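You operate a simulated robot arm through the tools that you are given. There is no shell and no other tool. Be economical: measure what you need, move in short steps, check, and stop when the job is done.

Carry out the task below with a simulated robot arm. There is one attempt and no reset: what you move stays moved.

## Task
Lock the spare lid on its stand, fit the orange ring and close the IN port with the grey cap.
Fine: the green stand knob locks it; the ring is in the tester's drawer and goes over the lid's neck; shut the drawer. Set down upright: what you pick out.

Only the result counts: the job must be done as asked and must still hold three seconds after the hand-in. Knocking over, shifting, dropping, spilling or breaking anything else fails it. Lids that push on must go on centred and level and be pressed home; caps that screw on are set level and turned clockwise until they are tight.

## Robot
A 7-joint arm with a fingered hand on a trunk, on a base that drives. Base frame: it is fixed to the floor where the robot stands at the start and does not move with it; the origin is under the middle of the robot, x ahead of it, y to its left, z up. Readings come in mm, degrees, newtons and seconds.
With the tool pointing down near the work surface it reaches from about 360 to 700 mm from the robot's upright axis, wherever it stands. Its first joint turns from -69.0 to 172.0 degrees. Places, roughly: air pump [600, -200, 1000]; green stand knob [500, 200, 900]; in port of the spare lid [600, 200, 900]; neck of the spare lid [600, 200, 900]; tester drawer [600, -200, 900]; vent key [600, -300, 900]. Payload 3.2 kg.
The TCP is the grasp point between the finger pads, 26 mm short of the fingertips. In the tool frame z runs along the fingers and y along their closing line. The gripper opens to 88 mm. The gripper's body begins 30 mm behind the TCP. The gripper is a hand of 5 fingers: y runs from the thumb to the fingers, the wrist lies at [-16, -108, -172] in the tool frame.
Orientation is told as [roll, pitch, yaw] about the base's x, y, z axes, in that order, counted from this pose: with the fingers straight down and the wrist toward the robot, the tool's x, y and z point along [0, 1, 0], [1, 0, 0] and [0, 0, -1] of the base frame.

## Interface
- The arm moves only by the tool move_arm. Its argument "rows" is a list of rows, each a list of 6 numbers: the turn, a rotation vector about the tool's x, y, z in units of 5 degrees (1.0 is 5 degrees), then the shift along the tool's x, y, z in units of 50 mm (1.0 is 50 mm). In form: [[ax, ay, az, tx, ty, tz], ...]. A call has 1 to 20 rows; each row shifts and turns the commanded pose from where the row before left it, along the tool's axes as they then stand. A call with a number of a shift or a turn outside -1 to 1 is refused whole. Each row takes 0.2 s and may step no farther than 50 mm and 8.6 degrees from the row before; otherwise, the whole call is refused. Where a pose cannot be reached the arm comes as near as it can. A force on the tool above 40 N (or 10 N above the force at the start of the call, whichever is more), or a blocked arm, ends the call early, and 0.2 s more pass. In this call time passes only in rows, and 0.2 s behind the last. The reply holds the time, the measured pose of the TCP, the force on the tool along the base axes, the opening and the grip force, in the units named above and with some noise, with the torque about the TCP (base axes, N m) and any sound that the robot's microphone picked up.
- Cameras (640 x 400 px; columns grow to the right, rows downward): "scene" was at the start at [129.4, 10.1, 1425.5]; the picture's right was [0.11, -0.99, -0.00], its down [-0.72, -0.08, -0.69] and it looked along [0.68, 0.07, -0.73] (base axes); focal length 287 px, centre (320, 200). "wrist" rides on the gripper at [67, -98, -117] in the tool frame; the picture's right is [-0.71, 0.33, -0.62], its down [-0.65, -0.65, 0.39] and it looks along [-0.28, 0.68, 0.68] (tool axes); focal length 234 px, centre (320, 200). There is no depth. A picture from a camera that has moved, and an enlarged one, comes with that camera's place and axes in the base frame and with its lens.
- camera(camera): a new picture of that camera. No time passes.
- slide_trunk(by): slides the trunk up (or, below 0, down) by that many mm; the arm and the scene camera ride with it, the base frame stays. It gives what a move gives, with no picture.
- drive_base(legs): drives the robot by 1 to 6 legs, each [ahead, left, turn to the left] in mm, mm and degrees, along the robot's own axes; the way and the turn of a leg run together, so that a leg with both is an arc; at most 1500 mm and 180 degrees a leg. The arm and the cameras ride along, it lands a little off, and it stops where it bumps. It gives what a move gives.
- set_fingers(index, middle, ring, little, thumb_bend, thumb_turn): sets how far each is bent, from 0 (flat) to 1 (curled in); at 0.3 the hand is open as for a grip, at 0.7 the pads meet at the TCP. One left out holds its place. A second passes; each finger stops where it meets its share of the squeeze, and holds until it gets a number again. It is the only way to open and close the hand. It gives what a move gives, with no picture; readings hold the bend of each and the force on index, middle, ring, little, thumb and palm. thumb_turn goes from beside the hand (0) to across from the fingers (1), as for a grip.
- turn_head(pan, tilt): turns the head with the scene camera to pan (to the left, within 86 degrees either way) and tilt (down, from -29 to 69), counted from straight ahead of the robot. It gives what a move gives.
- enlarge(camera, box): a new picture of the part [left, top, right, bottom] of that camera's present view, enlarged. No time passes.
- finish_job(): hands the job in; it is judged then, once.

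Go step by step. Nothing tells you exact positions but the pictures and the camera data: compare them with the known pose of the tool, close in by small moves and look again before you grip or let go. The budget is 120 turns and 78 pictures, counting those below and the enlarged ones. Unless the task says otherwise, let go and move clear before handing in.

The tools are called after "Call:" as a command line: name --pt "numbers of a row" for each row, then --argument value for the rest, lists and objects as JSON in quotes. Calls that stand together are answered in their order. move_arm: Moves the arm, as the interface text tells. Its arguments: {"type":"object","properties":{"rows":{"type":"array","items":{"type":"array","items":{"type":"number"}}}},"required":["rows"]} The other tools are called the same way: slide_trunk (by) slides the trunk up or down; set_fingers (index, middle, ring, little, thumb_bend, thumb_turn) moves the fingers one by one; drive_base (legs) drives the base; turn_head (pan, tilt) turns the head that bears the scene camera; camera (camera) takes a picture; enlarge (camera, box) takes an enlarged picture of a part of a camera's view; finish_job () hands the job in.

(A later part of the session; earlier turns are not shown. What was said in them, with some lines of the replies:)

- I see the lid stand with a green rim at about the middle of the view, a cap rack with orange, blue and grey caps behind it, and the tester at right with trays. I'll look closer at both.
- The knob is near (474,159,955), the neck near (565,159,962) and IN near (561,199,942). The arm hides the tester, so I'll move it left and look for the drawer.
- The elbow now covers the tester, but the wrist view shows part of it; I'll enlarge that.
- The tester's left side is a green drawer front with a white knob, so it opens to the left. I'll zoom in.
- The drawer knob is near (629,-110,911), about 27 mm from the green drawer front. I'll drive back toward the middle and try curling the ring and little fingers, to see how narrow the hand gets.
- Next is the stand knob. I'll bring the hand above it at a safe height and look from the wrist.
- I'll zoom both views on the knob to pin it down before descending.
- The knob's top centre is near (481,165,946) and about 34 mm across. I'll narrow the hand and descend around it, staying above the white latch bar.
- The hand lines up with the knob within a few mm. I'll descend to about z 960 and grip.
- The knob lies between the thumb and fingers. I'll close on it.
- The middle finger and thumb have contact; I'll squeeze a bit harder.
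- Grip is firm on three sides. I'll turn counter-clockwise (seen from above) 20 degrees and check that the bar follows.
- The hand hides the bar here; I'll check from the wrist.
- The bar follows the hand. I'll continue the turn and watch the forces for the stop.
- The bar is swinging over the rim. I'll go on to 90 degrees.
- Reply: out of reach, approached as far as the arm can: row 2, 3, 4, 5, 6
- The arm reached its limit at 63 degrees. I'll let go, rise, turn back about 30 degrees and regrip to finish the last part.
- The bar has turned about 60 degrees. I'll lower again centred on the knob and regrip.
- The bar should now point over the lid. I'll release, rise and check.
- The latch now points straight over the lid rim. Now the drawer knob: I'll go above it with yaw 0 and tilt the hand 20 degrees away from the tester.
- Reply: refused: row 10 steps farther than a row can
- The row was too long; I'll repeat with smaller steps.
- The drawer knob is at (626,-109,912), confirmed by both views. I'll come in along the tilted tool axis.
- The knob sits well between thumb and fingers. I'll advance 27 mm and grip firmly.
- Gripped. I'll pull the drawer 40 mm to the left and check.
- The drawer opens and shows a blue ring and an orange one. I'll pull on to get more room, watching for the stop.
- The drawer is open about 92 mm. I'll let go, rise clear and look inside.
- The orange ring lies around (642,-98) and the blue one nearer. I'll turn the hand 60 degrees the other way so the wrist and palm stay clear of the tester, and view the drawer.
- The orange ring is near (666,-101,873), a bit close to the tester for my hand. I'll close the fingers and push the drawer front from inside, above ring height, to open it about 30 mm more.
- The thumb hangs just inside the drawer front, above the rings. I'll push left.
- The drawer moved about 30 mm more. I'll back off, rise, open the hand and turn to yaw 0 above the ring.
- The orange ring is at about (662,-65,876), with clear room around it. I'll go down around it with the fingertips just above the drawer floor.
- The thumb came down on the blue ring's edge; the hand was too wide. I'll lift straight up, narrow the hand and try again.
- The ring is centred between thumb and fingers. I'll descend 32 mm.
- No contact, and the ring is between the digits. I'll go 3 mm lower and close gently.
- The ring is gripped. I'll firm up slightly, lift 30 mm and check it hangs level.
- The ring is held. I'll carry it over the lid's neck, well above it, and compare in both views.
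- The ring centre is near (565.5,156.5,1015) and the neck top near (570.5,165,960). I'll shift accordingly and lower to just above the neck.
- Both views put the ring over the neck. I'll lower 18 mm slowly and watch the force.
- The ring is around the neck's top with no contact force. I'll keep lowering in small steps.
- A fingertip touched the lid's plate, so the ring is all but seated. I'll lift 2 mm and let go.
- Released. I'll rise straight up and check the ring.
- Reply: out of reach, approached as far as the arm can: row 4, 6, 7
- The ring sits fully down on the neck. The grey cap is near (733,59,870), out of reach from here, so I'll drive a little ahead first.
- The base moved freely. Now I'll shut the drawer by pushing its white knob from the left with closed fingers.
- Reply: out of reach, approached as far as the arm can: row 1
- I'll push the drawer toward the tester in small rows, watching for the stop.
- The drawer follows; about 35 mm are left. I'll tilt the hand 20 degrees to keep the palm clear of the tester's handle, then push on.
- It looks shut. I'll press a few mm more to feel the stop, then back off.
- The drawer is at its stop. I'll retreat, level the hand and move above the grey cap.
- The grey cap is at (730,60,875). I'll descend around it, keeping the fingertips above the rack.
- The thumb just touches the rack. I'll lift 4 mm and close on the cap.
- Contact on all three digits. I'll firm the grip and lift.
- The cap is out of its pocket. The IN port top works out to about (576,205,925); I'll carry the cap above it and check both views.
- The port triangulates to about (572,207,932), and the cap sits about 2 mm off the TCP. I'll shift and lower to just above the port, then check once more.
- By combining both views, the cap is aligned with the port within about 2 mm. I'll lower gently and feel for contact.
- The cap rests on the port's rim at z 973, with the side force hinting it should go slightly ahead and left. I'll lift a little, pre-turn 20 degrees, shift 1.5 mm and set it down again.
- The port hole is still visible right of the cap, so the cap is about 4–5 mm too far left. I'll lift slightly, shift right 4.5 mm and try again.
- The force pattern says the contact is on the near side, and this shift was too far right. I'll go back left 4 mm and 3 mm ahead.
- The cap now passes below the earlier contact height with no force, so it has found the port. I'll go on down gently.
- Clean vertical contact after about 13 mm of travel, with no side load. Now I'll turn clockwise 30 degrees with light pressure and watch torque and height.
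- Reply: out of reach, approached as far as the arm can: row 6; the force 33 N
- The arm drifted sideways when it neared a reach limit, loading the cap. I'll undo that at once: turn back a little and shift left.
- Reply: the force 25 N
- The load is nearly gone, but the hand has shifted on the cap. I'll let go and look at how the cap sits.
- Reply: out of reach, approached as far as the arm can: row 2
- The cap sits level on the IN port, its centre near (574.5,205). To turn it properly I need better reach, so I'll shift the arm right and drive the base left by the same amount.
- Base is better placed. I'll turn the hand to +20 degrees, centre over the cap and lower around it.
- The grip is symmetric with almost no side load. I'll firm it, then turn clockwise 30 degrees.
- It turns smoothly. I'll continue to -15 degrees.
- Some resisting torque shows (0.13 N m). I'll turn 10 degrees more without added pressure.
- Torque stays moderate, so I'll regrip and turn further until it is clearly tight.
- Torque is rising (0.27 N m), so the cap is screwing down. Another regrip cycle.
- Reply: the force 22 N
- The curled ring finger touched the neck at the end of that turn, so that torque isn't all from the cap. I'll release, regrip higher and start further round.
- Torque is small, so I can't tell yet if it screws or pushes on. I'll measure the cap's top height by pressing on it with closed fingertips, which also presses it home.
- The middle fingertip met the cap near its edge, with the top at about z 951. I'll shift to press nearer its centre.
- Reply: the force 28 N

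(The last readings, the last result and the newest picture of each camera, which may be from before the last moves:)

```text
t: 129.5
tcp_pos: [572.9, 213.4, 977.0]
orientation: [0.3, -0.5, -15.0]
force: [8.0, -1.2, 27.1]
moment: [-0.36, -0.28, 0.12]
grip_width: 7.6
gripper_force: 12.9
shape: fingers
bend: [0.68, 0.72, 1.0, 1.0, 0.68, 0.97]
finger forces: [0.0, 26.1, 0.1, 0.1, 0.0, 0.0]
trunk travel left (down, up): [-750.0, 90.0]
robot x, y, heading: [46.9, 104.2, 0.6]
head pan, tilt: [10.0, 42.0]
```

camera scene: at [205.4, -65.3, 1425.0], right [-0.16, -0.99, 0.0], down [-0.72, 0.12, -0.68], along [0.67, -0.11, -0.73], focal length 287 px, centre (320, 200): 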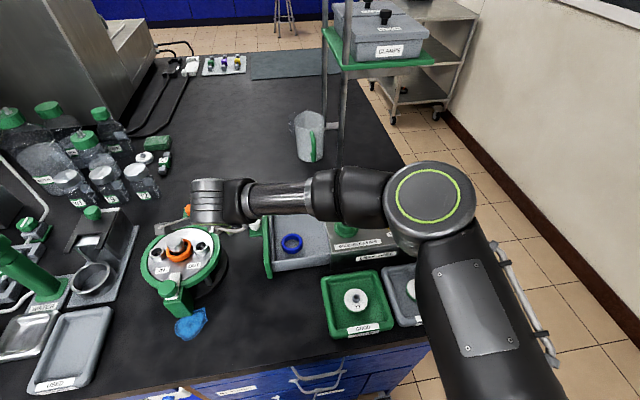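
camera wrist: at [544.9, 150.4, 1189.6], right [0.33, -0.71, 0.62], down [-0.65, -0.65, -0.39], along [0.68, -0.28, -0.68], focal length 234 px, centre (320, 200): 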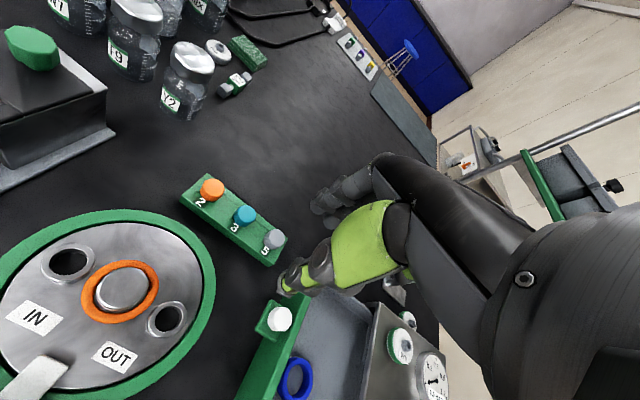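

Now it presses near the centre at 27 N and doesn't yield. I'll press slightly more and see if it goes down.

Call:
move_arm --pt "0 0 0 0 0 0.03" --pt "0 0 0 0 0 0.03"

```text
t: 130.1
tcp_pos: [570.2, 213.0, 969.0]
orientation: [-0.1, 0.1, -15.0]
force: [3.7, -0.4, 15.0]
moment: [-0.15, 0.03, 0.05]
grip_width: 8.0
gripper_force: 8.1
shape: fingers
bend: [0.68, 0.76, 1.0, 1.0, 0.68, 0.97]
finger forces: [2.3, 13.8, 0.0, 0.0, 0.1, 0.0]
trunk travel left (down, up): [-750.0, 90.0]
robot x, y, heading: [47.8, 104.6, 0.5]
head pan, tilt: [10.0, 42.0]
```

The cap went down about 6–7 mm under that press — it is going home. I'll keep pressing in small steps.

Call:
move_arm --pt "0 0 0 0 0 -0.1" --pt "0 0 0 0 0.06 0"

Call:
set_fingers --index 0.66 --middle 0.66 --thumb_bend 0.66

Call:
move_arm --pt "0 0 0 0 0 0.04" --pt "0 0 0 0 0 0.04" --pt "0 0 0 0 0 0.04"

```text
t: 130.7
tcp_pos: [572.0, 213.5, 973.8]
orientation: [0.0, 0.1, -15.0]
force: [-1.8, 1.4, 6.7]
moment: [-0.1, 0.1, 0.0]
grip_width: 7.4
gripper_force: 3.4
shape: fingers
bend: [0.68, 0.72, 1.0, 1.0, 0.68, 0.97]
finger forces: [0.1, 6.9, 0.0, 0.0, 0.1, 0.0]
trunk travel left (down, up): [-750.0, 90.0]
robot x, y, heading: [46.5, 103.4, 0.6]
head pan, tilt: [10.0, 42.0]
```

```text
t: 131.7
tcp_pos: [572.7, 213.1, 973.2]
orientation: [0.1, 0.0, -15.1]
force: [-1.9, 0.1, 7.8]
moment: [-0.08, 0.03, 0.0]
grip_width: 11.0
gripper_force: 3.5
shape: fingers
bend: [0.66, 0.72, 1.0, 1.0, 0.66, 0.97]
finger forces: [0.0, 8.1, 0.0, 0.0, 0.0, 0.1]
trunk travel left (down, up): [-750.0, 90.0]
robot x, y, heading: [45.4, 102.2, 0.7]
head pan, tilt: [10.0, 42.0]
```

```text
t: 132.5
tcp_pos: [573.7, 211.4, 969.2]
orientation: [0.2, -0.1, -15.2]
force: [3.7, 0.0, 14.9]
moment: [-0.19, -0.05, 0.07]
grip_width: 11.3
gripper_force: 7.4
shape: fingers
bend: [0.66, 0.76, 1.0, 1.0, 0.66, 0.97]
finger forces: [0.5, 14.7, 0.0, 0.0, 0.0, 0.0]
trunk travel left (down, up): [-750.0, 90.0]
robot x, y, heading: [44.4, 103.5, 0.5]
head pan, tilt: [10.0, 42.0]
```

The cap doesn't yield under 27 N; only my finger bent, so its plug looks fully in. I'll clear the arm to the right and use the last picture to check that it sits level and home.

Call:
move_arm --pt "0 0 0 0 0 -0.8" --pt "0 0 0 0 0 -0.8" --pt "0 0 0 -0.8 0 -0.5" --pt "0 0 0 -0.8 0 -0.5" --pt "0 0 0 -0.8 0 0" --pt "0 0 0 -0.8 0 0" --pt "0 0 0 -0.8 0 0"

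Call:
enlarge --camera "scene" --box '[270, 190, 390, 290]'

```text
t: 134.1
tcp_pos: [521.7, 17.8, 1098.0]
orientation: [0.1, 0.0, -14.9]
force: [0.5, 0.1, 0.3]
moment: [0.0, 0.0, -0.01]
grip_width: 11.5
gripper_force: 0.1
shape: fingers
bend: [0.66, 0.66, 1.0, 1.0, 0.66, 0.97]
finger forces: [0.1, 0.1, 0.0, 0.0, 0.0, 0.0]
trunk travel left (down, up): [-750.0, 90.0]
robot x, y, heading: [44.4, 101.7, 0.5]
head pan, tilt: [10.0, 42.0]
```

```text
4.00 times, centred on (330, 240) of scene
camera zoom: at [176.7, 118.8, 1432.3], right [0.18, -0.98, 0.0], down [-0.66, -0.12, -0.74], along [0.73, 0.14, -0.67], focal length 1147 px, centre (280, 40)
```

zoom: 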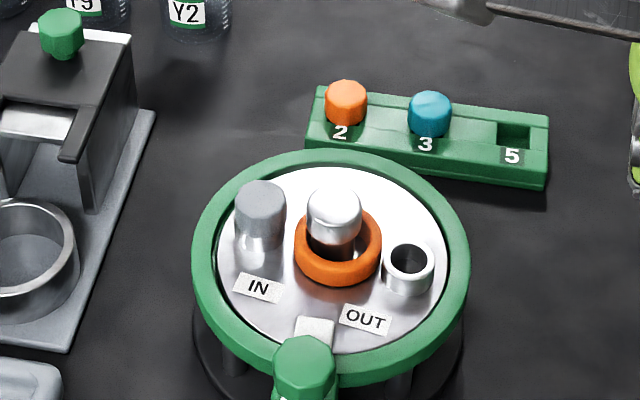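

The picture shows the cap upright on the port, but some of the port's side is still visible under it, so it may be a screw cap not yet run down. I'll go back, grip it, and test it with a slight upward pull before turning more.

Call:
move_arm --pt "0 0 0 0.8 0 0" --pt "0 0 0 0.8 0 0" --pt "0 0 0 0.8 0 0" --pt "0 0 0 0.8 0 0" --pt "0 0 0 0.8 0 0" --pt "0 0 0 0 0 0.7" --pt "0 0 -1 0 0 0" --pt "0 0 -1 0 0 0" --pt "0 0 -1 0 0 0" --pt "0 0 -1 0 0 0" --pt "0 0 -1 0 0 0" --pt "0 0 -1 0 0 0" --pt "0 0 -1 0 0 0" --pt "0 0 -1 0 0 0" --pt "0 0 0 -0.13 0.026 0.4"

Call:
set_fingers --index 0.47 --middle 0.47 --thumb_bend 0.45

```text
t: 137.3
tcp_pos: [578.1, 208.0, 1042.0]
orientation: [0.2, 0.0, 25.0]
force: [0.2, 0.0, -0.1]
moment: [0.01, 0.02, -0.01]
grip_width: 11.4
gripper_force: 0.0
shape: fingers
bend: [0.66, 0.66, 1.0, 1.0, 0.66, 0.97]
finger forces: [0.0, 0.0, 0.0, 0.0, 0.0, 0.0]
trunk travel left (down, up): [-750.0, 90.0]
robot x, y, heading: [47.3, 104.0, 0.6]
head pan, tilt: [10.0, 42.0]
```

```text
t: 138.3
tcp_pos: [578.4, 207.1, 1042.5]
orientation: [0.1, 0.0, 25.0]
force: [-0.3, 0.2, 0.8]
moment: [0.01, -0.01, 0.01]
grip_width: 53.7
gripper_force: 0.0
shape: fingers
bend: [0.47, 0.47, 1.0, 1.0, 0.45, 0.97]
finger forces: [0.0, 0.0, 0.1, 0.0, 0.0, 0.0]
trunk travel left (down, up): [-750.0, 90.0]
robot x, y, heading: [48.8, 102.0, 0.0]
head pan, tilt: [10.0, 42.0]
```

Call:
move_arm --pt "0 0 0 -0.03 0 0.7" --pt "0 0 0 0 0 0.6" --pt "0 0 0 0 0 0.34"

Call:
set_fingers --index 0.78 --middle 0.78 --thumb_bend 0.78

Call:
move_arm --pt "0 0 0 0 0 -0.02" --pt "0 0 0 0 0 -0.02"

```text
t: 139.1
tcp_pos: [579.4, 207.4, 960.4]
orientation: [0.1, 0.0, 24.9]
force: [-0.6, 0.0, 0.5]
moment: [-0.01, 0.04, 0.0]
grip_width: 53.8
gripper_force: 0.1
shape: fingers
bend: [0.47, 0.47, 1.0, 1.0, 0.45, 0.97]
finger forces: [0.1, 0.1, 0.0, 0.1, 0.0, 0.2]
trunk travel left (down, up): [-750.0, 90.0]
robot x, y, heading: [44.5, 102.4, 0.8]
head pan, tilt: [10.0, 42.0]
```

```text
t: 140.1
tcp_pos: [579.5, 206.4, 962.0]
orientation: [0.2, 0.0, 25.1]
force: [-0.7, 0.3, -0.3]
moment: [-0.01, -0.01, -0.02]
grip_width: 17.6
gripper_force: 16.8
shape: fingers
bend: [0.73, 0.64, 1.0, 1.0, 0.62, 0.94]
finger forces: [7.4, 9.2, 0.1, 0.1, 17.2, 0.0]
trunk travel left (down, up): [-750.0, 90.0]
robot x, y, heading: [43.6, 101.0, 0.6]
head pan, tilt: [10.0, 42.0]
```

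```text
t: 140.7
tcp_pos: [579.7, 206.0, 961.4]
orientation: [-0.1, 0.0, 25.0]
force: [0.6, 0.1, 0.4]
moment: [-0.02, 0.02, 0.01]
grip_width: 17.8
gripper_force: 17.2
shape: fingers
bend: [0.73, 0.64, 1.0, 1.0, 0.62, 0.94]
finger forces: [7.4, 9.3, 0.1, 0.0, 17.2, 0.0]
trunk travel left (down, up): [-750.0, 90.0]
robot x, y, heading: [46.8, 100.0, 0.5]
head pan, tilt: [10.0, 42.0]
```

It lifts without resistance, so nothing holds it yet. I'll press it down with the grip and see how far it goes.

Call:
move_arm --pt "0 0 0 0 0 0.04" --pt "0 0 0 0 0 0.03" --pt "0 0 0 0 0 0.03"

Call:
move_arm --pt "0 0 0 0 0 0.03" --pt "0 0 0 0 0 0.03"

```text
t: 141.5
tcp_pos: [578.8, 205.4, 959.7]
orientation: [0.0, -0.1, 24.9]
force: [1.5, 0.5, 6.4]
moment: [-0.01, 0.11, 0.0]
grip_width: 17.1
gripper_force: 18.3
shape: fingers
bend: [0.73, 0.64, 1.0, 1.0, 0.62, 0.94]
finger forces: [7.7, 10.0, 0.0, 0.1, 17.4, 0.0]
trunk travel left (down, up): [-750.0, 90.0]
robot x, y, heading: [47.2, 103.3, 0.5]
head pan, tilt: [10.0, 42.0]
```

```text
t: 142.1
tcp_pos: [578.9, 206.7, 957.5]
orientation: [0.0, -0.4, 24.9]
force: [3.4, -0.3, 18.7]
moment: [0.01, 0.07, -0.01]
grip_width: 16.8
gripper_force: 19.2
shape: fingers
bend: [0.73, 0.64, 1.0, 1.0, 0.62, 0.94]
finger forces: [8.5, 12.5, 0.0, 0.0, 17.3, 0.1]
trunk travel left (down, up): [-750.0, 90.0]
robot x, y, heading: [49.0, 103.5, 0.1]
head pan, tilt: [10.0, 42.0]
```

It stops hard near z 959 and now carries 19 N. I'll turn clockwise under this pressure, in chunks.

Call:
move_arm --pt "0 0 1 0 0 0" --pt "0 0 1 0 0 0" --pt "0 0 1 0 0 0"

Call:
move_arm --pt "0 0 1 0 0 0.01" --pt "0 0 1 0 0 0.01" --pt "0 0 1 0 0 0.01"

Call:
move_arm --pt "0 0 1 0 0 0.01" --pt "0 0 1 0 0 0.01" --pt "0 0 1 0 0 0"

```text
t: 142.9
tcp_pos: [578.1, 206.6, 957.6]
orientation: [0.0, -0.4, 9.9]
force: [4.5, 1.7, 25.1]
moment: [-0.02, -0.22, 0.18]
grip_width: 16.6
gripper_force: 23.7
shape: fingers
bend: [0.73, 0.61, 1.0, 1.0, 0.62, 0.96]
finger forces: [7.5, 23.4, 0.0, 0.0, 15.8, 0.0]
trunk travel left (down, up): [-750.0, 90.0]
robot x, y, heading: [49.4, 100.7, 0.3]
head pan, tilt: [10.0, 42.0]
```

```text
t: 143.7
tcp_pos: [578.9, 207.0, 956.5]
orientation: [0.1, -0.4, -5.0]
force: [9.4, 7.1, 24.9]
moment: [0.02, -0.41, 0.23]
grip_width: 12.3
gripper_force: 21.4
shape: fingers
bend: [0.73, 0.6, 1.0, 1.0, 0.64, 0.95]
finger forces: [7.8, 22.6, 0.0, 0.0, 12.0, 0.1]
trunk travel left (down, up): [-750.0, 90.0]
robot x, y, heading: [46.2, 103.3, 0.5]
head pan, tilt: [10.0, 42.0]
```

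```text
t: 144.5
tcp_pos: [580.1, 207.2, 954.7]
orientation: [0.1, -0.5, -20.0]
force: [11.7, 8.3, 23.3]
moment: [0.04, -0.31, 0.29]
grip_width: 10.7
gripper_force: 20.0
shape: fingers
bend: [0.74, 0.6, 1.0, 1.0, 0.64, 0.96]
finger forces: [10.1, 16.1, 0.0, 0.1, 13.4, 0.0]
trunk travel left (down, up): [-750.0, 90.0]
robot x, y, heading: [46.9, 105.8, 0.4]
head pan, tilt: [10.0, 42.0]
```

Height dropped about 2.5 mm at constant force while turning, so the thread may have caught. I'll do a small pull test now.

Call:
move_arm --pt "0 0 0 -0.04 -0.03 -0.06"

Call:
move_arm --pt "0 0 0 0 0 -0.03" --pt "0 0 0 0 0 -0.03"

```text
t: 144.9
tcp_pos: [577.9, 206.4, 955.4]
orientation: [0.0, -0.2, -20.0]
force: [14.8, 9.9, 17.2]
moment: [0.08, -0.37, 0.22]
grip_width: 10.7
gripper_force: 19.8
shape: fingers
bend: [0.74, 0.6, 1.0, 1.0, 0.64, 0.96]
finger forces: [12.0, 15.1, 0.0, 0.0, 11.6, 0.1]
trunk travel left (down, up): [-750.0, 90.0]
robot x, y, heading: [46.0, 104.3, 0.7]
head pan, tilt: [10.0, 42.0]
```

```text
t: 145.5
tcp_pos: [578.3, 204.7, 955.8]
orientation: [-0.2, 0.2, -20.0]
force: [13.9, 6.5, 6.6]
moment: [0.1, -0.33, 0.12]
grip_width: 9.8
gripper_force: 17.0
shape: fingers
bend: [0.73, 0.61, 1.0, 1.0, 0.66, 0.94]
finger forces: [11.1, 11.7, 0.0, 0.0, 11.1, 0.0]
trunk travel left (down, up): [-750.0, 90.0]
robot x, y, heading: [47.7, 107.2, 0.2]
head pan, tilt: [10.0, 42.0]
```

Call:
move_arm --pt "0 0 0 0.09 0.09 -0.04" --pt "0 0 0 0 0 -0.04"

```text
t: 146.1
tcp_pos: [580.2, 209.1, 961.1]
orientation: [-0.1, 0.2, -20.0]
force: [0.1, 0.0, 0.1]
moment: [-0.01, 0.02, -0.02]
grip_width: 8.5
gripper_force: 13.8
shape: fingers
bend: [0.73, 0.63, 1.0, 1.0, 0.65, 0.93]
finger forces: [4.9, 9.9, 0.1, 0.0, 13.3, 0.0]
trunk travel left (down, up): [-750.0, 90.0]
robot x, y, heading: [43.1, 105.0, 0.7]
head pan, tilt: [10.0, 42.0]
```

The cap lifts freely again, so no thread is holding it yet; I have turned it a bit over half a turn. I'll set it down, regrip, and keep turning clockwise under light pressure to complete a full turn.

Call:
move_arm --pt "0 0 0 0 0 0.06" --pt "0 0 0 0 0 0.06"

Call:
set_fingers --index 0.49 --middle 0.49 --thumb_bend 0.47

Call:
move_arm --pt "0 0 0 0 0 -0.35" --pt "0 0 0 0 0 -0.35" --pt "0 0 -1 0 0 0" --pt "0 0 -1 0 0 0" --pt "0 0 -1 0 0 0" --pt "0 0 -1 0 0 0" --pt "0 0 -1 0 0 0" --pt "0 0 -1 0 0 0" --pt "0 0 -1 0 0 0" --pt "0 0 -1 0 0 0" --pt "0 0 -1 -0.04 -0.04 0" --pt "0 0 0 0 0 0.3" --pt "0 0 0 0 0 0.3"

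Call:
set_fingers --index 0.78 --middle 0.78 --thumb_bend 0.78

```text
t: 146.7
tcp_pos: [582.5, 208.1, 955.4]
orientation: [0.0, 0.0, -19.9]
force: [0.5, -0.4, 0.9]
moment: [0.01, -0.01, -0.04]
grip_width: 8.2
gripper_force: 14.5
shape: fingers
bend: [0.74, 0.63, 1.0, 1.0, 0.65, 0.93]
finger forces: [4.8, 10.9, 0.1, 0.0, 13.5, 0.0]
trunk travel left (down, up): [-750.0, 90.0]
robot x, y, heading: [44.3, 102.8, 0.4]
head pan, tilt: [10.0, 42.0]
```

```text
t: 147.7
tcp_pos: [584.0, 207.7, 955.9]
orientation: [0.0, 0.2, -19.9]
force: [-0.2, 0.0, 0.9]
moment: [0.01, 0.02, 0.01]
grip_width: 49.5
gripper_force: 0.2
shape: fingers
bend: [0.49, 0.49, 1.0, 1.0, 0.47, 0.97]
finger forces: [0.1, 0.0, 0.0, 0.0, 0.0, 0.0]
trunk travel left (down, up): [-750.0, 90.0]
robot x, y, heading: [46.0, 106.5, 0.3]
head pan, tilt: [10.0, 42.0]
```

```text
t: 150.5
tcp_pos: [580.9, 204.0, 961.6]
orientation: [0.1, 0.0, 24.9]
force: [-0.9, 0.5, -0.3]
moment: [0.0, 0.01, 0.03]
grip_width: 49.7
gripper_force: 0.1
shape: fingers
bend: [0.49, 0.49, 1.0, 1.0, 0.47, 0.97]
finger forces: [0.0, 0.0, 0.1, 0.0, 0.1, 0.1]
trunk travel left (down, up): [-750.0, 90.0]
robot x, y, heading: [47.9, 104.4, 0.6]
head pan, tilt: [10.0, 42.0]
```

```text
t: 151.5
tcp_pos: [580.6, 204.5, 962.4]
orientation: [0.2, 0.0, 25.0]
force: [0.3, -1.0, -0.4]
moment: [-0.03, -0.03, 0.01]
grip_width: 18.4
gripper_force: 16.5
shape: fingers
bend: [0.73, 0.65, 1.0, 1.0, 0.62, 0.94]
finger forces: [7.5, 9.6, 0.1, 0.0, 16.2, 0.1]
trunk travel left (down, up): [-750.0, 90.0]
robot x, y, heading: [45.6, 104.0, 0.6]
head pan, tilt: [10.0, 42.0]
```

Call:
move_arm --pt "0 0 0 0 0 0.06" --pt "0 0 1 0 0.009 0.02" --pt "0 0 1 0 0.009 0" --pt "0 0 1 0 0.009 0.01" --pt "0 0 1 0 0.009 0"

Call:
move_arm --pt "0 0 1 0 0.009 0.01" --pt "0 0 1 0 0.009 0" --pt "0 0 1 0 0.009 0.01" --pt "0 0 1 0 0.009 0"

Call:
move_arm --pt "0 0 0 0 0 -0.04" --pt "0 0 0 0 0 -0.04" --pt "0 0 0 0 0 -0.03"

```text
t: 152.7
tcp_pos: [583.2, 204.9, 957.2]
orientation: [0.1, 0.0, 4.9]
force: [-0.8, -1.8, 10.6]
moment: [-0.07, 0.14, 0.03]
grip_width: 18.1
gripper_force: 18.1
shape: fingers
bend: [0.73, 0.64, 1.0, 1.0, 0.62, 0.95]
finger forces: [7.1, 11.5, 0.1, 0.0, 17.4, 0.0]
trunk travel left (down, up): [-750.0, 90.0]
robot x, y, heading: [41.7, 101.4, 0.4]
head pan, tilt: [10.0, 42.0]
```

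```text
t: 153.7
tcp_pos: [583.1, 204.9, 957.1]
orientation: [0.1, -0.1, -15.2]
force: [-0.8, -1.0, 16.1]
moment: [0.03, 0.07, 0.12]
grip_width: 17.7
gripper_force: 18.7
shape: fingers
bend: [0.73, 0.64, 1.0, 1.0, 0.62, 0.95]
finger forces: [8.0, 12.1, 0.0, 0.0, 17.6, 0.0]
trunk travel left (down, up): [-750.0, 90.0]
robot x, y, heading: [44.9, 101.3, 0.3]
head pan, tilt: [10.0, 42.0]
```

```text
t: 154.5
tcp_pos: [584.2, 205.8, 961.0]
orientation: [0.0, 0.2, -15.0]
force: [-0.8, 0.4, -0.4]
moment: [0.04, 0.0, -0.03]
grip_width: 17.3
gripper_force: 15.9
shape: fingers
bend: [0.73, 0.64, 1.0, 1.0, 0.62, 0.94]
finger forces: [7.4, 9.7, 0.1, 0.0, 15.3, 0.0]
trunk travel left (down, up): [-750.0, 90.0]
robot x, y, heading: [48.0, 103.1, 0.3]
head pan, tilt: [10.0, 42.0]
```

Centred rotation now gives only friction torque (0.12 N m), and it still lifts freely, so this looks like a push-on cap resting in place. I'll press it home hard with the centred grip.

Call:
move_arm --pt "0 0 0 0 0 0.08" --pt "0 0 0 0 0 0.06" --pt "0 0 0 0 0 0.05"

Call:
move_arm --pt "0 0 0 0 0 0.04" --pt "0 0 0 0 0 0.04"

Call:
move_arm --pt "0 0 0 0 0 0.04" --pt "0 0 0 0 0 0.04"

```text
t: 155.3
tcp_pos: [583.9, 205.0, 957.1]
orientation: [0.4, -0.4, -15.0]
force: [-0.8, -1.1, 21.0]
moment: [0.04, 0.14, 0.02]
grip_width: 17.1
gripper_force: 20.2
shape: fingers
bend: [0.73, 0.64, 1.0, 1.0, 0.62, 0.94]
finger forces: [8.0, 12.8, 0.1, 0.0, 19.7, 0.0]
trunk travel left (down, up): [-750.0, 90.0]
robot x, y, heading: [44.9, 105.0, 0.7]
head pan, tilt: [10.0, 42.0]
```

```text
t: 155.9
tcp_pos: [582.0, 204.3, 955.8]
orientation: [0.4, -0.7, -15.1]
force: [3.9, 0.1, 39.7]
moment: [0.11, 0.09, 0.04]
grip_width: 15.8
gripper_force: 26.9
shape: fingers
bend: [0.73, 0.63, 1.0, 1.0, 0.62, 0.94]
finger forces: [10.6, 15.6, 0.0, 0.0, 27.0, 0.1]
trunk travel left (down, up): [-750.0, 90.0]
robot x, y, heading: [46.5, 103.6, 0.4]
head pan, tilt: [10.0, 42.0]
```

```text
t: 156.5
tcp_pos: [581.9, 208.2, 945.8]
orientation: [0.1, -0.2, -14.9]
force: [2.0, 1.3, 29.3]
moment: [0.11, 0.2, 0.01]
grip_width: 8.4
gripper_force: 22.3
shape: fingers
bend: [0.73, 0.62, 1.0, 1.0, 0.65, 0.91]
finger forces: [6.2, 13.0, 0.0, 0.0, 25.5, 0.1]
trunk travel left (down, up): [-750.0, 90.0]
robot x, y, heading: [43.8, 106.4, 0.3]
head pan, tilt: [10.0, 42.0]
```

Something gave at 40 N: the hand dropped 10 mm. I'll check with a gentle pull whether the cap has snapped home or the fingers slid.

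Call:
move_arm --pt "0 0 0 0 0 -0.06" --pt "0 0 0 0 0 -0.06"

Call:
move_arm --pt "0 0 0 0 0 -0.05" --pt "0 0 0 0 0 -0.05"

```text
t: 157.1
tcp_pos: [583.2, 206.6, 947.6]
orientation: [-0.2, 0.5, -14.9]
force: [2.4, 7.1, 1.8]
moment: [0.08, -0.08, -0.03]
grip_width: 8.8
gripper_force: 16.0
shape: fingers
bend: [0.73, 0.63, 1.0, 1.0, 0.65, 0.91]
finger forces: [6.0, 10.8, 0.0, 0.0, 15.0, 0.0]
trunk travel left (down, up): [-750.0, 90.0]
robot x, y, heading: [48.2, 102.5, 0.5]
head pan, tilt: [10.0, 42.0]
```

```text
t: 157.7
tcp_pos: [583.4, 205.0, 953.2]
orientation: [-0.2, 0.1, -14.9]
force: [0.7, 2.7, -5.5]
moment: [0.02, 0.01, -0.02]
grip_width: 8.7
gripper_force: 13.6
shape: fingers
bend: [0.73, 0.64, 1.0, 1.0, 0.65, 0.91]
finger forces: [4.4, 9.6, 0.0, 0.0, 13.1, 0.1]
trunk travel left (down, up): [-750.0, 90.0]
robot x, y, heading: [47.0, 102.3, 0.6]
head pan, tilt: [10.0, 42.0]
```

There is now some resistance to pulling. I'll push back down to be safe, release, and measure the cap's top height with the fingertips as before (it was contact at TCP z≈978).

Call:
move_arm --pt "0 0 0 0 0 0.06" --pt "0 0 0 0 0 0.06" --pt "0 0 0 0 0 0.06"

Call:
set_fingers --index 0.47 --middle 0.47 --thumb_bend 0.47

Call:
move_arm --pt "0 0 0 0 0 -0.6" --pt "0 0 0 0 0 -0.6"

Call:
set_fingers --index 0.68 --middle 0.68 --thumb_bend 0.68

```text
t: 158.5
tcp_pos: [586.2, 205.7, 947.0]
orientation: [0.2, -0.1, -15.1]
force: [0.9, 2.0, 3.5]
moment: [-0.01, 0.01, -0.03]
grip_width: 8.6
gripper_force: 14.3
shape: fingers
bend: [0.73, 0.64, 1.0, 1.0, 0.65, 0.91]
finger forces: [5.0, 11.0, 0.1, 0.0, 13.5, 0.1]
trunk travel left (down, up): [-750.0, 90.0]
robot x, y, heading: [46.1, 100.2, 0.3]
head pan, tilt: [10.0, 42.0]
```

```text
t: 159.5
tcp_pos: [581.7, 205.2, 947.4]
orientation: [0.2, 0.0, -15.1]
force: [-0.9, 1.1, 12.7]
moment: [-0.19, -0.26, 0.02]
grip_width: 51.7
gripper_force: 6.1
shape: fingers
bend: [0.47, 0.49, 1.0, 1.0, 0.47, 0.97]
finger forces: [0.0, 12.1, 0.2, 0.0, 0.1, 0.1]
trunk travel left (down, up): [-750.0, 90.0]
robot x, y, heading: [49.7, 102.7, 0.7]
head pan, tilt: [10.0, 42.0]
```

```text
t: 160.1
tcp_pos: [583.6, 204.1, 1004.7]
orientation: [0.0, 0.1, -15.1]
force: [1.1, -0.5, -0.3]
moment: [0.0, 0.0, -0.01]
grip_width: 51.7
gripper_force: 0.0
shape: fingers
bend: [0.47, 0.47, 1.0, 1.0, 0.47, 0.97]
finger forces: [0.0, 0.0, 0.0, 0.0, 0.0, 0.0]
trunk travel left (down, up): [-750.0, 90.0]
robot x, y, heading: [45.0, 103.7, 0.5]
head pan, tilt: [10.0, 42.0]
```

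```text
t: 161.1
tcp_pos: [585.1, 204.8, 1004.6]
orientation: [-0.1, 0.0, -15.0]
force: [-0.4, -0.3, -0.9]
moment: [-0.01, 0.01, -0.04]
grip_width: 7.4
gripper_force: 0.1
shape: fingers
bend: [0.68, 0.68, 1.0, 1.0, 0.68, 0.97]
finger forces: [0.0, 0.0, 0.1, 0.1, 0.0, 0.1]
trunk travel left (down, up): [-750.0, 90.0]
robot x, y, heading: [43.9, 103.5, 0.5]
head pan, tilt: [10.0, 42.0]
```

Call:
move_arm --pt "0 0 0 0.11 -0.26 0.3" --pt "0 0 0 0 0 0.14"

Call:
move_arm --pt "0 0 0 0 0 0.05" --pt "0 0 0 0 0 0.05"

```text
t: 161.7
tcp_pos: [574.7, 213.4, 983.1]
orientation: [0.1, 0.0, -15.1]
force: [-0.3, 0.8, 0.2]
moment: [0.02, -0.01, 0.0]
grip_width: 7.7
gripper_force: 0.1
shape: fingers
bend: [0.68, 0.68, 1.0, 1.0, 0.68, 0.97]
finger forces: [0.0, 0.0, 0.0, 0.0, 0.1, 0.0]
trunk travel left (down, up): [-750.0, 90.0]
robot x, y, heading: [44.7, 102.9, 0.6]
head pan, tilt: [10.0, 42.0]
```

```text
t: 162.3
tcp_pos: [573.5, 212.9, 978.8]
orientation: [0.1, 0.1, -15.0]
force: [-0.2, -0.9, 0.1]
moment: [0.02, -0.01, 0.02]
grip_width: 7.6
gripper_force: 0.0
shape: fingers
bend: [0.68, 0.68, 1.0, 1.0, 0.68, 0.97]
finger forces: [0.1, 0.0, 0.0, 0.0, 0.0, 0.1]
trunk travel left (down, up): [-750.0, 90.0]
robot x, y, heading: [47.8, 102.9, 0.4]
head pan, tilt: [10.0, 42.0]
```

Call:
move_arm --pt "0 0 0 0 0 0.05" --pt "0 0 0 0 0 0.05"

Call:
move_arm --pt "0 0 0 0 0 0.05"

```text
t: 162.9
tcp_pos: [574.2, 213.1, 977.9]
orientation: [0.4, -0.4, -15.1]
force: [5.2, -1.0, 17.5]
moment: [-0.3, -0.22, 0.08]
grip_width: 8.0
gripper_force: 8.5
shape: fingers
bend: [0.68, 0.71, 1.0, 1.0, 0.68, 0.97]
finger forces: [0.0, 17.7, 0.1, 0.1, 0.0, 0.0]
trunk travel left (down, up): [-750.0, 90.0]
robot x, y, heading: [47.1, 103.3, 0.5]
head pan, tilt: [10.0, 42.0]
```

```text
t: 163.3
tcp_pos: [573.8, 213.1, 976.9]
orientation: [0.4, -0.5, -15.1]
force: [9.5, -0.3, 29.4]
moment: [-0.46, -0.37, 0.11]
grip_width: 7.5
gripper_force: 14.5
shape: fingers
bend: [0.68, 0.72, 1.0, 1.0, 0.68, 0.97]
finger forces: [0.1, 29.7, 0.1, 0.1, 0.1, 0.1]
trunk travel left (down, up): [-750.0, 90.0]
robot x, y, heading: [41.2, 104.9, 0.5]
head pan, tilt: [10.0, 42.0]
```

The cap's top is at the same height as before and is on a hard stop at 30 N: it is fully down. To be thorough I'll give it two more clockwise bites with light pressure, watching torque.

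Call:
move_arm --pt "0 0 0 0 0 -0.6" --pt "0 0 -1 0 0 0" --pt "0 0 -1 0 0 0" --pt "0 0 -1 0 0 0" --pt "0 0 -1 0 0 0" --pt "0 0 -1 0 0 0" --pt "0 0 -1 0 0 0" --pt "0 0 -1 0 0 0" --pt "0 0 -1 -0.21 0.08 0"

Call:
set_fingers --index 0.47 --middle 0.47 --thumb_bend 0.45

Call:
move_arm --pt "0 0 0 0 0 0.5" --pt "0 0 0 0 0 0.4"

Call:
set_fingers --index 0.78 --middle 0.78 --thumb_bend 0.78

```text
t: 165.3
tcp_pos: [582.1, 205.1, 1002.1]
orientation: [0.2, -0.1, 25.1]
force: [0.2, -0.2, 1.2]
moment: [0.01, -0.01, -0.03]
grip_width: 7.6
gripper_force: 0.0
shape: fingers
bend: [0.68, 0.68, 1.0, 1.0, 0.68, 0.97]
finger forces: [0.0, 0.0, 0.1, 0.0, 0.0, 0.1]
trunk travel left (down, up): [-750.0, 90.0]
robot x, y, heading: [45.9, 103.1, 0.6]
head pan, tilt: [10.0, 42.0]
```

```text
t: 166.3
tcp_pos: [581.6, 205.8, 1002.4]
orientation: [0.1, 0.1, 24.9]
force: [-0.2, 0.7, 0.1]
moment: [0.01, 0.03, -0.02]
grip_width: 53.7
gripper_force: 0.1
shape: fingers
bend: [0.47, 0.47, 1.0, 1.0, 0.45, 0.97]
finger forces: [0.0, 0.0, 0.0, 0.1, 0.0, 0.0]
trunk travel left (down, up): [-750.0, 90.0]
robot x, y, heading: [45.4, 102.3, 0.5]
head pan, tilt: [10.0, 42.0]
```

```text
t: 166.9
tcp_pos: [581.0, 205.4, 956.6]
orientation: [0.1, 0.0, 24.9]
force: [0.5, 0.3, -0.1]
moment: [-0.03, -0.01, 0.04]
grip_width: 53.9
gripper_force: 0.1
shape: fingers
bend: [0.47, 0.47, 1.0, 1.0, 0.45, 0.97]
finger forces: [0.0, 0.0, 0.0, 0.0, 0.0, 0.1]
trunk travel left (down, up): [-750.0, 90.0]
robot x, y, heading: [47.8, 104.6, 0.3]
head pan, tilt: [10.0, 42.0]
```

```text
t: 167.9
tcp_pos: [580.5, 205.4, 957.3]
orientation: [0.1, 0.0, 24.9]
force: [-0.4, -0.1, 0.2]
moment: [0.0, 0.04, 0.01]
grip_width: 14.9
gripper_force: 16.4
shape: fingers
bend: [0.74, 0.64, 1.0, 1.0, 0.63, 0.95]
finger forces: [7.4, 9.6, 0.1, 0.1, 15.7, 0.0]
trunk travel left (down, up): [-750.0, 90.0]
robot x, y, heading: [43.6, 99.3, 0.4]
head pan, tilt: [10.0, 42.0]
```

Call:
move_arm --pt "0 0 1 0 0.009 0.02" --pt "0 0 1 0 0.009 0.02" --pt "0 0 1 0 0.009 0.01" --pt "0 0 1 0 0.009 0"

Call:
move_arm --pt "0 0 1 0 0.009 0" --pt "0 0 1 0 0.009 0" --pt "0 0 1 0 0.009 0" --pt "0 0 1 0 0.009 0"

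Call:
set_fingers --index 0.48 --middle 0.48 --thumb_bend 0.46

Call:
move_arm --pt "0 0 0 0 0 -0.4" --pt "0 0 0 0 0 -0.4" --pt "0 0 -1 0 -0.009 0" --pt "0 0 -1 0 -0.009 0" --pt "0 0 -1 0 -0.009 0" --pt "0 0 -1 0 -0.009 0" --pt "0 0 -1 0 -0.009 0" --pt "0 0 -1 0 -0.009 0" --pt "0 0 -1 0 -0.009 0" --pt "0 0 -1 0 -0.009 0" --pt "0 0 0 0 0 0.4" --pt "0 0 0 0 0 0.35"

Call:
set_fingers --index 0.78 --middle 0.78 --thumb_bend 0.78

Call:
move_arm --pt "0 0 1 0 0.009 0.02" --pt "0 0 1 0 0.009 0.02" --pt "0 0 1 0 0.009 0.01" --pt "0 0 1 0 0.009 0.01" --pt "0 0 1 0 0.009 0.01" --pt "0 0 1 0 0.009 0" --pt "0 0 1 0 0.009 0" --pt "0 0 1 0 0.009 0"

```text
t: 168.9
tcp_pos: [581.9, 205.4, 955.6]
orientation: [0.1, -0.1, 4.9]
force: [-0.9, -2.2, 10.7]
moment: [-0.06, 0.14, 0.04]
grip_width: 14.2
gripper_force: 18.9
shape: fingers
bend: [0.74, 0.64, 1.0, 1.0, 0.63, 0.96]
finger forces: [7.6, 11.2, 0.0, 0.1, 19.0, 0.1]
trunk travel left (down, up): [-750.0, 90.0]
robot x, y, heading: [47.7, 105.2, 0.6]
head pan, tilt: [10.0, 42.0]
```

```text
t: 169.9
tcp_pos: [581.6, 204.6, 955.8]
orientation: [0.1, -0.2, -15.1]
force: [-1.6, -0.9, 12.6]
moment: [0.01, 0.08, 0.1]
grip_width: 13.7
gripper_force: 20.4
shape: fingers
bend: [0.75, 0.63, 1.0, 1.0, 0.63, 0.96]
finger forces: [8.8, 11.9, 0.0, 0.0, 19.9, 0.1]
trunk travel left (down, up): [-750.0, 90.0]
robot x, y, heading: [47.6, 104.4, 0.6]
head pan, tilt: [10.0, 42.0]
```

```text
t: 170.9
tcp_pos: [584.1, 205.7, 953.3]
orientation: [0.0, 0.1, -15.0]
force: [-0.5, 0.2, 0.6]
moment: [-0.04, 0.02, 0.01]
grip_width: 51.7
gripper_force: 0.0
shape: fingers
bend: [0.48, 0.48, 1.0, 1.0, 0.46, 0.97]
finger forces: [0.1, 0.0, 0.0, 0.0, 0.0, 0.1]
trunk travel left (down, up): [-750.0, 90.0]
robot x, y, heading: [47.3, 103.2, 0.7]
head pan, tilt: [10.0, 42.0]
```

```text
t: 173.5
tcp_pos: [580.7, 205.0, 955.8]
orientation: [0.1, 0.1, 25.0]
force: [-0.2, -0.1, 0.0]
moment: [0.0, -0.02, 0.02]
grip_width: 51.5
gripper_force: 0.0
shape: fingers
bend: [0.48, 0.48, 1.0, 1.0, 0.46, 0.97]
finger forces: [0.1, 0.1, 0.0, 0.0, 0.1, 0.1]
trunk travel left (down, up): [-750.0, 90.0]
robot x, y, heading: [46.0, 103.9, 0.4]
head pan, tilt: [10.0, 42.0]
```

```text
t: 174.5
tcp_pos: [580.9, 205.4, 956.3]
orientation: [0.2, 0.0, 24.9]
force: [-0.1, 0.1, 0.4]
moment: [0.0, 0.04, 0.0]
grip_width: 16.8
gripper_force: 16.3
shape: fingers
bend: [0.73, 0.64, 1.0, 1.0, 0.62, 0.95]
finger forces: [7.3, 8.7, 0.1, 0.0, 15.9, 0.0]
trunk travel left (down, up): [-750.0, 90.0]
robot x, y, heading: [46.6, 99.9, 0.9]
head pan, tilt: [10.0, 42.0]
```

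```text
t: 176.3
tcp_pos: [582.4, 206.2, 954.5]
orientation: [0.2, -0.1, -15.1]
force: [0.6, 1.7, 12.1]
moment: [0.02, -0.02, 0.08]
grip_width: 14.3
gripper_force: 16.9
shape: fingers
bend: [0.73, 0.63, 1.0, 1.0, 0.62, 0.95]
finger forces: [6.9, 10.4, 0.0, 0.0, 16.1, 0.0]
trunk travel left (down, up): [-750.0, 90.0]
robot x, y, heading: [45.7, 101.3, 0.4]
head pan, tilt: [10.0, 42.0]
```

Only plain friction remains and the height is unchanged: the cap is a push-on type, seated and pressed with 40 N. I'll let go, rise straight up and move clear.

Call:
set_fingers --index 0.47 --middle 0.47 --thumb_bend 0.45

Call:
move_arm --pt "0 0 0 0 0 -0.4" --pt "0 0 0 0 0 -0.8" --pt "0 0 0 0 0 -0.8" --pt "0 0 0 0 -0.8 -0.3" --pt "0 0 0 0 -0.8 -0.3" --pt "0 0 0 0 -0.8 0"

```text
t: 177.3
tcp_pos: [584.1, 205.4, 952.9]
orientation: [0.1, 0.1, -15.0]
force: [-0.8, 1.3, 0.7]
moment: [0.01, -0.02, -0.02]
grip_width: 54.0
gripper_force: 0.1
shape: fingers
bend: [0.47, 0.47, 1.0, 1.0, 0.45, 0.97]
finger forces: [0.0, 0.0, 0.0, 0.0, 0.1, 0.0]
trunk travel left (down, up): [-750.0, 90.0]
robot x, y, heading: [49.2, 104.7, 0.6]
head pan, tilt: [10.0, 42.0]
```

```text
t: 178.7
tcp_pos: [465.5, 236.7, 1084.1]
orientation: [0.1, -0.1, -15.2]
force: [-0.4, 0.6, -0.3]
moment: [-0.02, 0.0, 0.02]
grip_width: 53.9
gripper_force: 0.2
shape: fingers
bend: [0.47, 0.47, 1.0, 1.0, 0.45, 0.97]
finger forces: [0.1, 0.1, 0.1, 0.1, 0.0, 0.0]
trunk travel left (down, up): [-750.0, 90.0]
robot x, y, heading: [45.9, 105.5, 0.6]
head pan, tilt: [10.0, 42.0]
```

The hand is clear, the latch is over the lid, the ring is on the neck, the drawer is shut and the cap is on the IN port. I'm handing in.

Call:
finish_job

```text
The job is handed in.
```

I handed the job in with the lid locked, the orange ring on its neck, the drawer shut and the grey cap on the IN port. I'm less sure of the cap than of the rest.

- **Cap:** It stopped at the same height after a 40 N press and about a full turn clockwise. It never tightened like a screw cap and lifted freely in most of my pull tests, so I treated it as a push-on cap. In my last picture some of the port still showed beneath it, and I had no pictures left after the final press.
- **Blue ring:** While I was reaching into the drawer, my thumb pressed on the edge of the blue ring with about 18 N. It may have moved slightly.
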